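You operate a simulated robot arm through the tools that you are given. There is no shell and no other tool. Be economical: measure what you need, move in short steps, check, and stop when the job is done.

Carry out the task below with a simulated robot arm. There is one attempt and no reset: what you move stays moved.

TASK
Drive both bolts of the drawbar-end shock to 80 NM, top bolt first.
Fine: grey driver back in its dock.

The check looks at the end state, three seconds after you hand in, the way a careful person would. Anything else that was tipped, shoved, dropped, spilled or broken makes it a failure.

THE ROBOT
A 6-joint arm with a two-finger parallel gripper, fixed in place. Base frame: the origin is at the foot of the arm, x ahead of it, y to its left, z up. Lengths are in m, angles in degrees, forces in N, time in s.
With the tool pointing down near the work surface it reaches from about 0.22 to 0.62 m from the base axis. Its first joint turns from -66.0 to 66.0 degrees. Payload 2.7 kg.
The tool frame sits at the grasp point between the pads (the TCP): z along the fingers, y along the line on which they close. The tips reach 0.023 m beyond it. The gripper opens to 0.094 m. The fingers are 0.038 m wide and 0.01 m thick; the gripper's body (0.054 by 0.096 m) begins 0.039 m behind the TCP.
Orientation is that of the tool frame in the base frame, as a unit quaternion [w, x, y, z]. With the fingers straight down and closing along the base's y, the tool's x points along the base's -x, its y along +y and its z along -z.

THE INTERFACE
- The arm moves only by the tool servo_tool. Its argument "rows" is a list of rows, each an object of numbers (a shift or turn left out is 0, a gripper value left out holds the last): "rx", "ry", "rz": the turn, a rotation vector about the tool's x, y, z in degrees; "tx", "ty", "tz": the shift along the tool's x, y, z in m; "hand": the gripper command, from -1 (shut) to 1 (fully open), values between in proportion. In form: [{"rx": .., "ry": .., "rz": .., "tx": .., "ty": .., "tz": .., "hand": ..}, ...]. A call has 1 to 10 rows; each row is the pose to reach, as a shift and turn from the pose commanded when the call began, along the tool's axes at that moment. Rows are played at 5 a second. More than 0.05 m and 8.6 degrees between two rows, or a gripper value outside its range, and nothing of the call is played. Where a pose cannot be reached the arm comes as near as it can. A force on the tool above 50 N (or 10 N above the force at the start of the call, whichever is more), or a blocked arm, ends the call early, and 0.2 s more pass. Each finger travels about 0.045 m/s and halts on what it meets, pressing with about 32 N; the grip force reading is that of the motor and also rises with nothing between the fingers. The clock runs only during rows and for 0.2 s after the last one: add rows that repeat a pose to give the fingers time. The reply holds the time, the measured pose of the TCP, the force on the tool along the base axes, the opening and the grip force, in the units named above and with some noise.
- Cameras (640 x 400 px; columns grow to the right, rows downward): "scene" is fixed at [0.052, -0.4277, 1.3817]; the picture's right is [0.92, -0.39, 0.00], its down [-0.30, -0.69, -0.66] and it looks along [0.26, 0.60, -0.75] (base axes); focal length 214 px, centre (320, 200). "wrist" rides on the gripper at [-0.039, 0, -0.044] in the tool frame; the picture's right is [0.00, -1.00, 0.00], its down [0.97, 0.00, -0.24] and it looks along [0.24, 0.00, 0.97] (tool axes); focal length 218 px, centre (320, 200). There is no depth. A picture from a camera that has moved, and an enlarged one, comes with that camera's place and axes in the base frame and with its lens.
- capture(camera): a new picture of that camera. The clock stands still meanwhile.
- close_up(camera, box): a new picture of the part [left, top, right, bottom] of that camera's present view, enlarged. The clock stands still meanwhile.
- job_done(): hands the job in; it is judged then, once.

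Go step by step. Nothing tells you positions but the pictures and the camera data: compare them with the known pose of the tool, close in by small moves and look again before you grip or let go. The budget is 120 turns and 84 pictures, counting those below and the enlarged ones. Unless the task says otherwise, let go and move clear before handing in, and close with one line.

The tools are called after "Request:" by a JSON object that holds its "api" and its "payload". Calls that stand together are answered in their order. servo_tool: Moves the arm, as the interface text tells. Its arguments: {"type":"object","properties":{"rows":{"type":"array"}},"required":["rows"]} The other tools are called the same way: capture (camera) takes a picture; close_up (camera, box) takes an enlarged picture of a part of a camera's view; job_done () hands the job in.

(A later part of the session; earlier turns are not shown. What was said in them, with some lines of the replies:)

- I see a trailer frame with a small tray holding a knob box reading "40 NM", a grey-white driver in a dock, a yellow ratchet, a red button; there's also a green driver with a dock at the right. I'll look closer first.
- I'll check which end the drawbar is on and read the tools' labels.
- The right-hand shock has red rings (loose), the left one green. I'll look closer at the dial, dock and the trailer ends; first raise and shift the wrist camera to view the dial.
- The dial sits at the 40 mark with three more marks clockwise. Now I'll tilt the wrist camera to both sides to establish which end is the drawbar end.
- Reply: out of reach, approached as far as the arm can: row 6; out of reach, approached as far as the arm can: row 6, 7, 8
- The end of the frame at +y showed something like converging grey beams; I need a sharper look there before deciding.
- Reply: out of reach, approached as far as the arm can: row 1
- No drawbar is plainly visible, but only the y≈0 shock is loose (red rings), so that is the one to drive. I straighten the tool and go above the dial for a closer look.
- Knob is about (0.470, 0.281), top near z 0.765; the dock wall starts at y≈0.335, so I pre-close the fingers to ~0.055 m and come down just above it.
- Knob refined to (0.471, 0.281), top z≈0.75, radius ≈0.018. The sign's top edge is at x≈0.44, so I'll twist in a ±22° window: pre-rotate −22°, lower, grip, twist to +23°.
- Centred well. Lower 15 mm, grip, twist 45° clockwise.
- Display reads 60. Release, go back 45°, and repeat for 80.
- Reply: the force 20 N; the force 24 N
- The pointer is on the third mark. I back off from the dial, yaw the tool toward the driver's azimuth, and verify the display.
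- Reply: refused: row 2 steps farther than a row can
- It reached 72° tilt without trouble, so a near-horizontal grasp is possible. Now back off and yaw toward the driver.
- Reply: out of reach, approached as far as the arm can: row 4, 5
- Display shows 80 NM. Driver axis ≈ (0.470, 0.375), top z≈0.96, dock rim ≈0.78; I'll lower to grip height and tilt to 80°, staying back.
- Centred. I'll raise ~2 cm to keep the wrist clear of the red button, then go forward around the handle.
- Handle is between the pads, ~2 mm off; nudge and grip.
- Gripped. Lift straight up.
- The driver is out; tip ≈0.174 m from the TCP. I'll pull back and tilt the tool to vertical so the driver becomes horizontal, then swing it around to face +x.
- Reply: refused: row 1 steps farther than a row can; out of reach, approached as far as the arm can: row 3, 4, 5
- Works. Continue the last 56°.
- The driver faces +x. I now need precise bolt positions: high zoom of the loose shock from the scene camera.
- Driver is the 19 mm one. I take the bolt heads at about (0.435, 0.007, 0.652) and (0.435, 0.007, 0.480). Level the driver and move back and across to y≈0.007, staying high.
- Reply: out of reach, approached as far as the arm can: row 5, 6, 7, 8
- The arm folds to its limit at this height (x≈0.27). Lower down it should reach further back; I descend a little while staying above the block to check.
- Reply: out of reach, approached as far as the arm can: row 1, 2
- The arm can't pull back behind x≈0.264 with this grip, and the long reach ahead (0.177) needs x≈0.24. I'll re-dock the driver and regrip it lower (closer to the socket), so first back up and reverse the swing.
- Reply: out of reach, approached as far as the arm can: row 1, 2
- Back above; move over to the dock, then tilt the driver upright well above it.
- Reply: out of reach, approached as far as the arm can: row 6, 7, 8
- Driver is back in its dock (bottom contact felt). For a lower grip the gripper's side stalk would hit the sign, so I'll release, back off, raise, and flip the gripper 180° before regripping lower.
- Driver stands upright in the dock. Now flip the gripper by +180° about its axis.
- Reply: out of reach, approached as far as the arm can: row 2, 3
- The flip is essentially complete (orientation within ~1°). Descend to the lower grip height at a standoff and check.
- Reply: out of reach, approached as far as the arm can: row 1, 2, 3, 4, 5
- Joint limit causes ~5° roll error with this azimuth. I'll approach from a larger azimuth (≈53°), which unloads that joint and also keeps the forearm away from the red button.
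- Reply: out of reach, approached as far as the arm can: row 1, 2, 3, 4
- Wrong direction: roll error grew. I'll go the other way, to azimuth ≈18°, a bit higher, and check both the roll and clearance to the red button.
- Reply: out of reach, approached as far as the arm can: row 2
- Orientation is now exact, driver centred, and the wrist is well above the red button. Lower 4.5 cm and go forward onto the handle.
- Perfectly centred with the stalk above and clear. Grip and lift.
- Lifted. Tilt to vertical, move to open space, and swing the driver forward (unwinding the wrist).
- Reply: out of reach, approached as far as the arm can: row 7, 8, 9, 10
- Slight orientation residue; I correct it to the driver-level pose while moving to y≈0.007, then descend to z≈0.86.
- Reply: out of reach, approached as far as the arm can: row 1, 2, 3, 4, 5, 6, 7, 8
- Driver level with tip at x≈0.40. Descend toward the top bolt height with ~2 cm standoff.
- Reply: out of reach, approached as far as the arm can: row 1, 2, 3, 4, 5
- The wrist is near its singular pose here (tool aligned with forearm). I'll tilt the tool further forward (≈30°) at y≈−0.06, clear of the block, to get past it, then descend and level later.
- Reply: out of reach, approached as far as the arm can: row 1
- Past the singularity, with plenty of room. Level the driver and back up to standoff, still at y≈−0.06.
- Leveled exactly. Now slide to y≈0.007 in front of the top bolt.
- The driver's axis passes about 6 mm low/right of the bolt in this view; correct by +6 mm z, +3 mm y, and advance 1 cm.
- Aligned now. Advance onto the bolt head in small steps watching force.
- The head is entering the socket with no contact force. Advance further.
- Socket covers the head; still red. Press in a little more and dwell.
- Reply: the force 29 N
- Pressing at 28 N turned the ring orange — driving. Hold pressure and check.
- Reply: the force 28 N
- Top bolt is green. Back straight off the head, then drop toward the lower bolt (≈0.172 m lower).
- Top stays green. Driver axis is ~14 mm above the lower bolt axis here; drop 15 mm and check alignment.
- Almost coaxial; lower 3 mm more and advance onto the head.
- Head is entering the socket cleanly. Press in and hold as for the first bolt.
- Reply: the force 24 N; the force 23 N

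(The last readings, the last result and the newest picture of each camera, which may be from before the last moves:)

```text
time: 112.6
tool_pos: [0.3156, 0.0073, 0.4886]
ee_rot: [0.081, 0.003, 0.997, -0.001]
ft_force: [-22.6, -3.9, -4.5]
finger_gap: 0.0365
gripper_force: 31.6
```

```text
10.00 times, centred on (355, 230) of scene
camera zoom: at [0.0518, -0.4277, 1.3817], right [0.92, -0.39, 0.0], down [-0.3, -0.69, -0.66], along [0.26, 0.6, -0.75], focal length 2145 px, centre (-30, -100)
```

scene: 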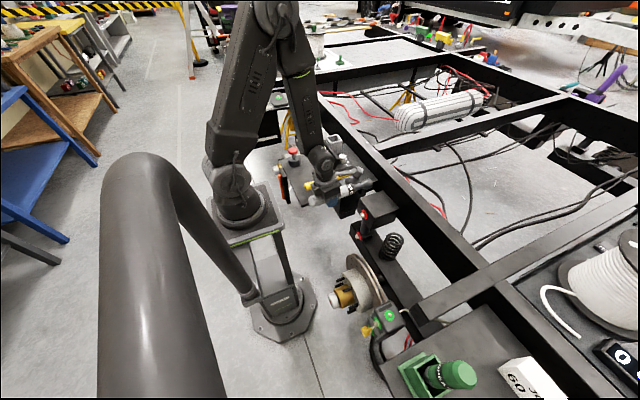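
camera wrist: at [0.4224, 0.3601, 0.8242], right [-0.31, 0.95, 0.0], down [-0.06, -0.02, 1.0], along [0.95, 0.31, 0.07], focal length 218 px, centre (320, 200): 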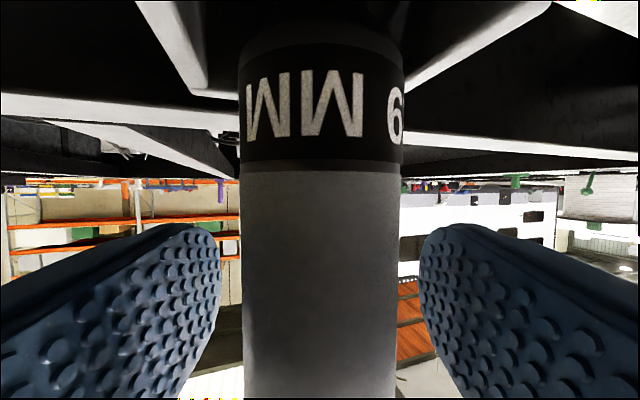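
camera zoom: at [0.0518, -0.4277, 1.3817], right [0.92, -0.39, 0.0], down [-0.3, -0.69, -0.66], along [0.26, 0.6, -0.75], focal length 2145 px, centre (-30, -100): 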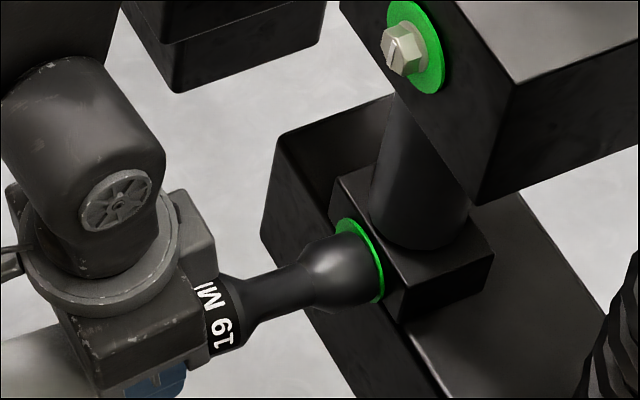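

Both rings green. Now return the driver: back off, go up, slide to y≈−0.06, then retrace the way past the singularity.

Request:
{"api": "servo_tool", "payload": {"rows": [{"tx": 0.015, "tz": -0.0026}, {"tx": 0.03, "tz": -0.0052}, {"tx": 0.046, "tz": -0.008}, {"tx": 0.046, "tz": -0.008}]}}

Request:
{"api": "servo_tool", "payload": {"rows": [{"tx": -0.0072, "tz": -0.0414}, {"tx": -0.0144, "tz": -0.0828}, {"tx": -0.0215, "tz": -0.1241}, {"tx": -0.0275, "tz": -0.159}, {"tx": -0.0275, "tz": -0.159, "ty": -0.035}, {"tx": -0.0275, "tz": -0.159, "ty": -0.07}, {"tx": -0.0275, "tz": -0.159, "ty": -0.07}]}}

```text
time: 113.6
tool_pos: [0.2758, 0.0094, 0.4884]
ee_rot: [0.088, 0.003, 0.996, 0.0]
ft_force: [-0.2, 0.3, -6.1]
finger_gap: 0.0368
gripper_force: 32.5
```

```text
time: 115.2
tool_pos: [0.2732, -0.0597, 0.6505]
ee_rot: [0.088, 0.003, 0.996, -0.001]
ft_force: [-0.1, -0.6, -6.5]
finger_gap: 0.0364
gripper_force: 31.2
```

Request:
{"api": "servo_tool", "payload": {"rows": [{"tx": -0.0107, "tz": -0.0032, "ry": -6.7}, {"tx": -0.0214, "tz": -0.0065, "ry": -13.4}, {"tx": -0.032, "tz": -0.0097, "ry": -20}]}}

Request:
{"api": "servo_tool", "payload": {"rows": [{"tx": -0.0274, "tz": -0.0342}, {"tx": -0.0549, "tz": -0.0684}, {"tx": -0.0823, "tz": -0.1026}, {"tx": -0.1073, "tz": -0.131}, {"tx": -0.1323, "tz": -0.16}, {"tx": -0.1573, "tz": -0.189}, {"tx": -0.1833, "tz": -0.2176}]}}

```text
time: 116.0
tool_pos: [0.3019, -0.0599, 0.6648]
ee_rot: [0.26, 0.002, 0.966, -0.001]
ft_force: [0.0, 0.1, -5.0]
finger_gap: 0.0362
gripper_force: 31.8
```

```text
time: 117.6
tool_pos: [0.3509, -0.0575, 0.9447]
ee_rot: [0.257, 0.002, 0.967, -0.002]
ft_force: [0.1, -0.1, -6.1]
finger_gap: 0.0367
gripper_force: 32.2
```

Request:
{"api": "servo_tool", "payload": {"rows": [{"tx": -0.011, "ty": 0.035, "tz": -0.011, "rx": -2.2, "ry": -3, "rz": -2.9}, {"tx": -0.022, "ty": 0.071, "tz": -0.022, "rx": -4.4, "ry": -6, "rz": -5.7}, {"tx": -0.033, "ty": 0.107, "tz": -0.033, "rx": -6.6, "ry": -9, "rz": -8.6}, {"tx": -0.044, "ty": 0.143, "tz": -0.044, "rx": -8.8, "ry": -12, "rz": -11.4}, {"tx": -0.054, "ty": 0.178, "tz": -0.0555, "rx": -11, "ry": -14.9, "rz": -14.3}]}}

Request:
{"api": "servo_tool", "payload": {"rows": [{"rz": 8.5}, {"rz": 17}, {"rz": 25.5}, {"rz": 34}, {"rz": 42.5}, {"rz": 51}, {"rz": 59.5}, {"rz": 68}, {"rz": 76.5}, {"rz": 85}]}}

Request:
{"api": "capture", "payload": {"camera": "scene"}}

```text
time: 118.8
tool_pos: [0.3753, 0.0789, 1.0095]
ee_rot: [0.37, -0.131, 0.918, 0.059]
ft_force: [0.9, -0.2, -6.1]
finger_gap: 0.0365
gripper_force: 31.8
out of reach, approached as far as the arm can: row 2, 3, 4, 5
```

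```text
time: 121.0
tool_pos: [0.3743, 0.0785, 1.0102]
ee_rot: [0.238, 0.513, 0.769, 0.299]
ft_force: [-0.3, -0.6, -6.2]
finger_gap: 0.0367
gripper_force: 32.2
```

```text
8 pictures are left
```

scene: 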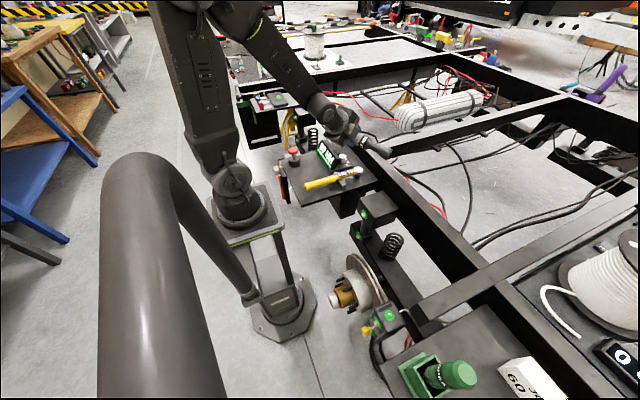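

Rotation fine. Continue another 80°.

Request:
{"api": "servo_tool", "payload": {"rows": [{"rz": 8}, {"rz": 16}, {"rz": 24}, {"rz": 32}, {"rz": 40}, {"rz": 48}, {"rz": 56}, {"rz": 64}, {"rz": 72}, {"rz": 80}]}}

```text
time: 123.2
tool_pos: [0.3746, 0.0788, 1.0104]
ee_rot: [-0.009, 0.887, 0.259, 0.382]
ft_force: [-0.3, 0.0, -6.5]
finger_gap: 0.0363
gripper_force: 31.9
```

Now combined move to the pose above the dock with the driver upright.

Request:
{"api": "servo_tool", "payload": {"rows": [{"tx": 0.0253, "ty": -0.0262, "tz": 0.0141, "rx": -0.5, "ry": 4.35, "rz": 1.76}, {"tx": 0.0505, "ty": -0.0524, "tz": 0.0282, "rx": -1, "ry": 8.7, "rz": 3.52}, {"tx": 0.0758, "ty": -0.0786, "tz": 0.0422, "rx": -1.5, "ry": 13.05, "rz": 5.29}, {"tx": 0.101, "ty": -0.1048, "tz": 0.0563, "rx": -2, "ry": 17.4, "rz": 7.05}, {"tx": 0.1263, "ty": -0.131, "tz": 0.0704, "rx": -2.5, "ry": 21.75, "rz": 8.8}, {"tx": 0.1515, "ty": -0.1572, "tz": 0.0845, "rx": -3, "ry": 26.1, "rz": 10.6}, {"tx": 0.1768, "ty": -0.1834, "tz": 0.0985, "rx": -3.5, "ry": 30.45, "rz": 12.3}, {"tx": 0.202, "ty": -0.2096, "tz": 0.1126, "rx": -4, "ry": 34.8, "rz": 14.1}, {"tx": 0.202, "ty": -0.2096, "tz": 0.1126, "rx": -4, "ry": 34.8, "rz": 14.1}]}}

Request:
{"api": "close_up", "payload": {"camera": "scene", "box": [250, 30, 410, 170]}}

```text
time: 125.2
tool_pos: [0.4662, 0.3762, 1.0278]
ee_rot: [-0.102, 0.756, 0.123, 0.635]
ft_force: [-0.8, -0.1, -5.6]
finger_gap: 0.0365
gripper_force: 31.8
```

```text
2.86 times, centred on (330, 100) of scene
camera zoom: at [0.0521, -0.4276, 1.3817], right [0.92, -0.39, 0.0], down [-0.3, -0.69, -0.66], along [0.26, 0.6, -0.75], focal length 613 px, centre (291, 486)
```

zoom: 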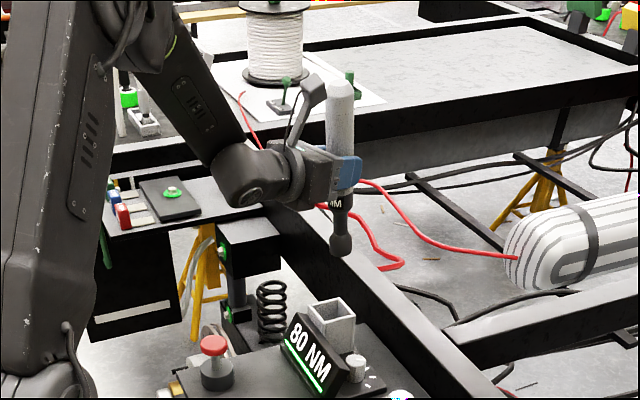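

Exactly as it was when lifted; the console bar is green too. Lower into the dock.

Request:
{"api": "servo_tool", "payload": {"rows": [{"tx": -0.03, "tz": 0.0073}, {"tx": -0.06, "tz": 0.0126}, {"tx": -0.09, "tz": 0.0179}, {"tx": -0.12, "tz": 0.0232}, {"tx": -0.145, "tz": 0.0276}, {"tx": -0.158, "tz": 0.03}, {"tx": -0.1645, "tz": 0.0312}]}}

Request:
{"api": "close_up", "payload": {"camera": "scene", "box": [250, 60, 410, 170]}}

```text
time: 126.4
tool_pos: [0.4759, 0.3808, 0.9097]
ee_rot: [-0.109, 0.743, 0.118, 0.649]
ft_force: [0.0, -1.8, 1.2]
finger_gap: 0.0363
gripper_force: 32.2
stopped in row 5: the force on the tool passed its limit (the readings are from after the stop); the commanded pose is now the measured one
```

```text
3.64 times, centred on (330, 115) of scene
camera zoom: at [0.052, -0.4278, 1.3817], right [0.92, -0.39, 0.0], down [-0.3, -0.69, -0.66], along [0.26, 0.6, -0.75], focal length 780 px, centre (284, 509)
```

zoom: 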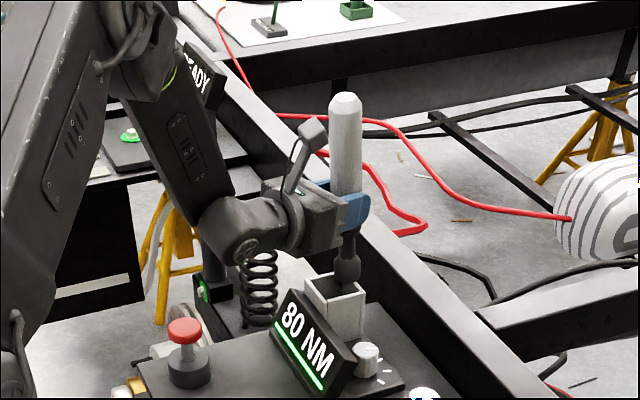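

The socket touched the dock's rear rim: the driver has rotated a few degrees in the grip from pressing (tip leaning forward). Lift off, tilt the tool back to make the driver vertical, and look again.

Request:
{"api": "servo_tool", "payload": {"rows": [{"tx": 0.022, "ty": 0.001, "tz": -0.008}, {"tx": 0.043, "ty": 0.0026, "tz": -0.0153}, {"tx": 0.043, "ty": 0.0026, "tz": -0.0153, "ry": -6}, {"tx": 0.043, "ty": 0.0026, "tz": -0.0153, "ry": -6}]}}

Request:
{"api": "close_up", "payload": {"camera": "scene", "box": [300, 70, 370, 160]}}

```text
time: 127.4
tool_pos: [0.4677, 0.3756, 0.952]
ee_rot: [-0.102, 0.777, 0.123, 0.609]
ft_force: [-0.4, 0.1, -5.7]
finger_gap: 0.0366
gripper_force: 32.4
```

```text
4.44 times, centred on (335, 115) of scene
camera zoom: at [0.0521, -0.4276, 1.3817], right [0.92, -0.39, 0.0], down [-0.3, -0.69, -0.66], along [0.26, 0.6, -0.75], focal length 953 px, centre (253, 578)
```

zoom: 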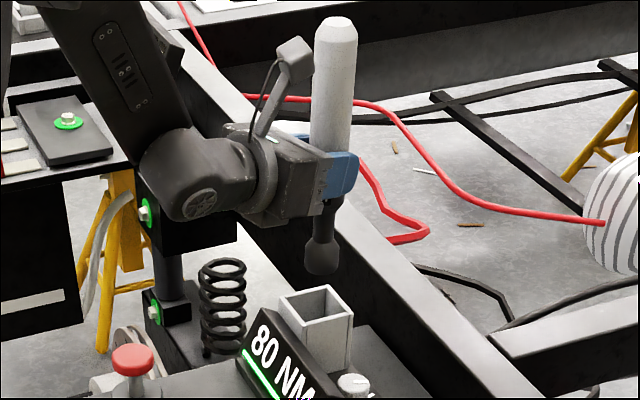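

Driver is vertical again and over the opening. Lower gently.

Request:
{"api": "servo_tool", "payload": {"rows": [{"tx": -0.0146, "tz": 0.0056}, {"tx": -0.0291, "tz": 0.0091}, {"tx": -0.0437, "tz": 0.0127}, {"tx": -0.0583, "tz": 0.0163}, {"tx": -0.068, "tz": 0.0186}]}}

Request:
{"api": "close_up", "payload": {"camera": "scene", "box": [300, 70, 370, 160]}}

```text
time: 128.6
tool_pos: [0.4714, 0.378, 0.8931]
ee_rot: [-0.104, 0.769, 0.119, 0.62]
ft_force: [0.9, -9.8, 40.7]
finger_gap: 0.0367
gripper_force: 32.1
```

```text
4.44 times, centred on (335, 115) of scene
camera zoom: at [0.0514, -0.4284, 1.3815], right [0.92, -0.39, 0.0], down [-0.3, -0.69, -0.66], along [0.26, 0.6, -0.75], focal length 953 px, centre (253, 578)
```

zoom: 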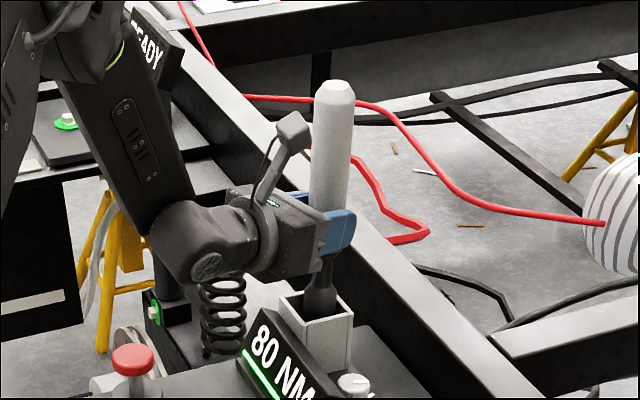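

It's pressing on something at 40 N before being seated. One high zoom at the dock mouth to see where it catches.

Request:
{"api": "close_up", "payload": {"camera": "scene", "box": [315, 118, 350, 148]}}

```text
13.33 times, centred on (332, 133) of scene
camera zoom: at [0.0514, -0.4284, 1.3815], right [0.92, -0.39, 0.0], down [-0.3, -0.69, -0.66], along [0.26, 0.6, -0.75], focal length 2860 px, centre (153, 1093)
```

zoom: 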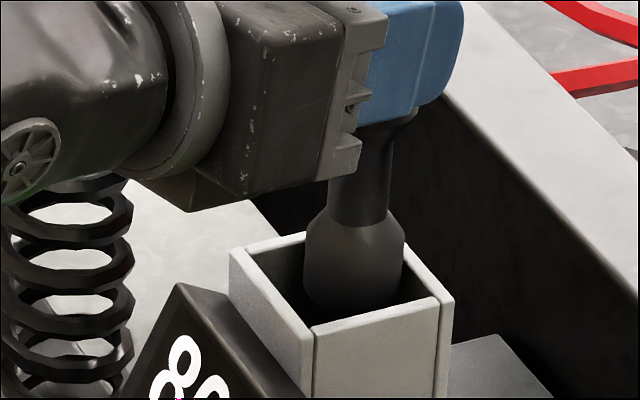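

The socket sits about 5 mm too far toward +x, on the rim, and has tilted in the grip. Lift 4 cm, straighten, shift back ~7 mm, and look.

Request:
{"api": "servo_tool", "payload": {"rows": [{"tx": 0.02, "tz": -0.005}, {"tx": 0.0405, "tz": -0.0103}, {"tx": 0.0405, "ty": -0.0026, "tz": -0.0172, "ry": 4}, {"tx": 0.0405, "ty": -0.0026, "tz": -0.0172, "ry": 4}]}}

Request:
{"api": "close_up", "payload": {"camera": "scene", "box": [308, 85, 358, 150]}}

```text
time: 129.6
tool_pos: [0.4619, 0.3761, 0.9255]
ee_rot: [-0.106, 0.756, 0.12, 0.635]
ft_force: [0.3, 0.6, -5.4]
finger_gap: 0.0369
gripper_force: 31.3
```

```text
6.15 times, centred on (333, 118) of scene
camera zoom: at [0.0521, -0.4276, 1.3817], right [0.92, -0.39, 0.0], down [-0.3, -0.69, -0.66], along [0.26, 0.6, -0.75], focal length 1320 px, centre (240, 708)
```

zoom: 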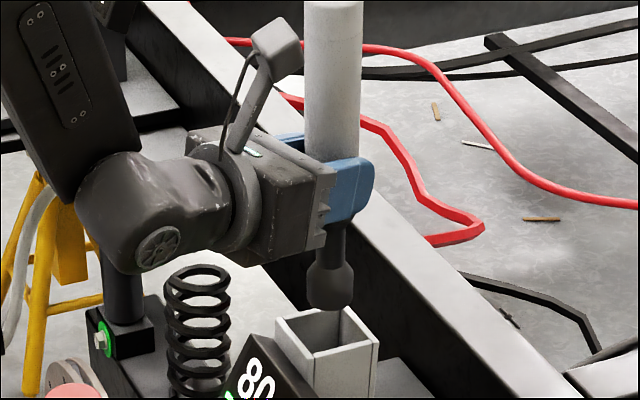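

Nearly centred: rotate −2.5°, nudge ~2 mm, and lower in small steps watching force.

Request:
{"api": "servo_tool", "payload": {"rows": [{"ry": -2.5, "ty": 0.0022, "tz": 0.002}, {"ry": -2.5, "ty": 0.0022, "tx": -0.0148, "tz": 0.0046}, {"ry": -2.5, "ty": 0.0022, "tx": -0.0296, "tz": 0.0072}, {"ry": -2.5, "ty": 0.0022, "tx": -0.0394, "tz": 0.009}, {"ry": -2.5, "ty": 0.0022, "tx": -0.0443, "tz": 0.0098}]}}

```text
time: 130.8
tool_pos: [0.4649, 0.3784, 0.8816]
ee_rot: [-0.104, 0.768, 0.122, 0.62]
ft_force: [0.8, 0.4, -6.6]
finger_gap: 0.0364
gripper_force: 31.8
```

No contact where it caught before — it's inside. Continue down.

Request:
{"api": "servo_tool", "payload": {"rows": [{"tx": -0.0098, "tz": 0.002}, {"tx": -0.0195, "tz": 0.0042}, {"tx": -0.0293, "tz": 0.0063}, {"tx": -0.0342, "tz": 0.0074}]}}

```text
time: 131.8
tool_pos: [0.4649, 0.3754, 0.847]
ee_rot: [-0.104, 0.769, 0.122, 0.619]
ft_force: [2.0, -0.1, -5.6]
finger_gap: 0.0366
gripper_force: 31.8
```

Request:
{"api": "servo_tool", "payload": {"rows": [{"tx": -0.006, "tz": 0.0013}, {"tx": -0.0115, "tz": 0.0025}, {"tx": -0.0115, "tz": 0.0025}]}}

Request:
{"api": "close_up", "payload": {"camera": "scene", "box": [300, 85, 370, 160]}}

```text
time: 132.6
tool_pos: [0.4654, 0.376, 0.8349]
ee_rot: [-0.103, 0.769, 0.121, 0.619]
ft_force: [-0.4, -0.2, -6.3]
finger_gap: 0.0366
gripper_force: 31.4
```

```text
5.33 times, centred on (335, 122) of scene
camera zoom: at [0.0521, -0.4276, 1.3817], right [0.92, -0.39, 0.0], down [-0.3, -0.69, -0.66], along [0.26, 0.6, -0.75], focal length 1144 px, centre (240, 613)
```

zoom: 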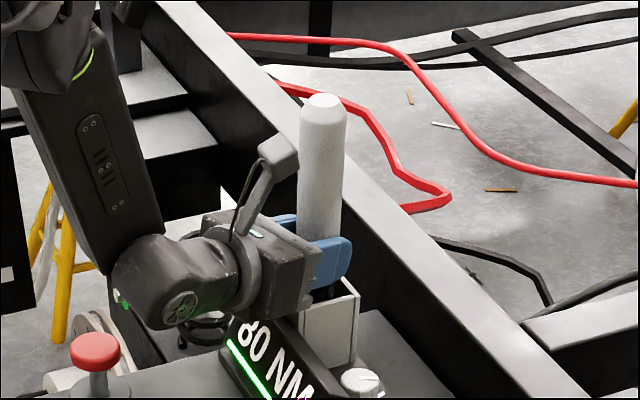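

The driver's top is within ~6 mm of its original seated height. Lower 4 mm, release, and back straight out.

Request:
{"api": "servo_tool", "payload": {"rows": [{"tx": -0.0039, "tz": 0.0008}, {"tx": -0.0039, "tz": 0.0008, "hand": -0.1}, {"tx": -0.0039, "tz": 0.0008, "hand": 0.2}, {"tx": -0.0039, "tz": 0.0008, "hand": 0.4}, {"tx": -0.0039, "tz": 0.0008, "hand": 0.4}]}}

Request:
{"api": "servo_tool", "payload": {"rows": [{"tx": 0.004, "tz": -0.02}, {"tx": 0.0, "tz": -0.05}, {"tx": -0.004, "tz": -0.085}, {"tx": 0.005, "tz": -0.12}, {"tx": 0.045, "tz": -0.13}, {"tx": 0.085, "tz": -0.14}, {"tx": 0.125, "tz": -0.15}]}}

Request:
{"api": "capture", "payload": {"camera": "scene"}}

```text
time: 133.8
tool_pos: [0.4645, 0.3756, 0.8299]
ee_rot: [-0.103, 0.769, 0.121, 0.619]
ft_force: [-0.4, -0.8, 0.6]
finger_gap: 0.0659
gripper_force: 0.1
```

```text
time: 135.4
tool_pos: [0.352, 0.3364, 0.9837]
ee_rot: [-0.102, 0.769, 0.121, 0.62]
ft_force: [-1.1, -0.1, -0.2]
finger_gap: 0.0657
gripper_force: 0.1
```

```text
0 pictures are left
```

scene: 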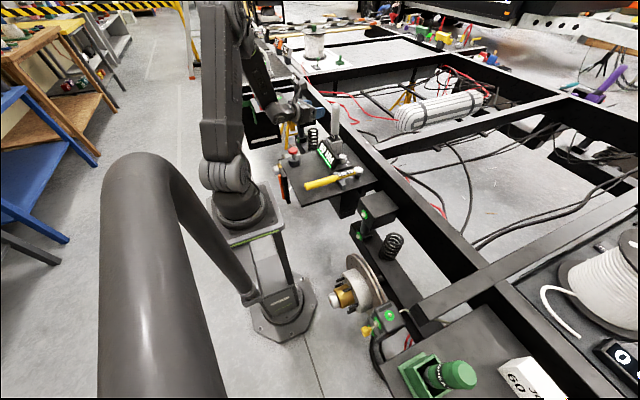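

The driver stands upright in its dock, both bolts of the loose shock show green, and the arm is clear, so I'm handing in.

Request:
{"api": "job_done", "payload": {}}

```text
The job is handed in.
```

I drove both bolts of the shock at y ≈ 0 with the dial at 80 NM, top first. Both rings turned green, and the grey driver is back in its dock with the arm clear. I never saw the drawbar itself: I took this as the drawbar-end shock because its bolts were the only ones showing loose (red).
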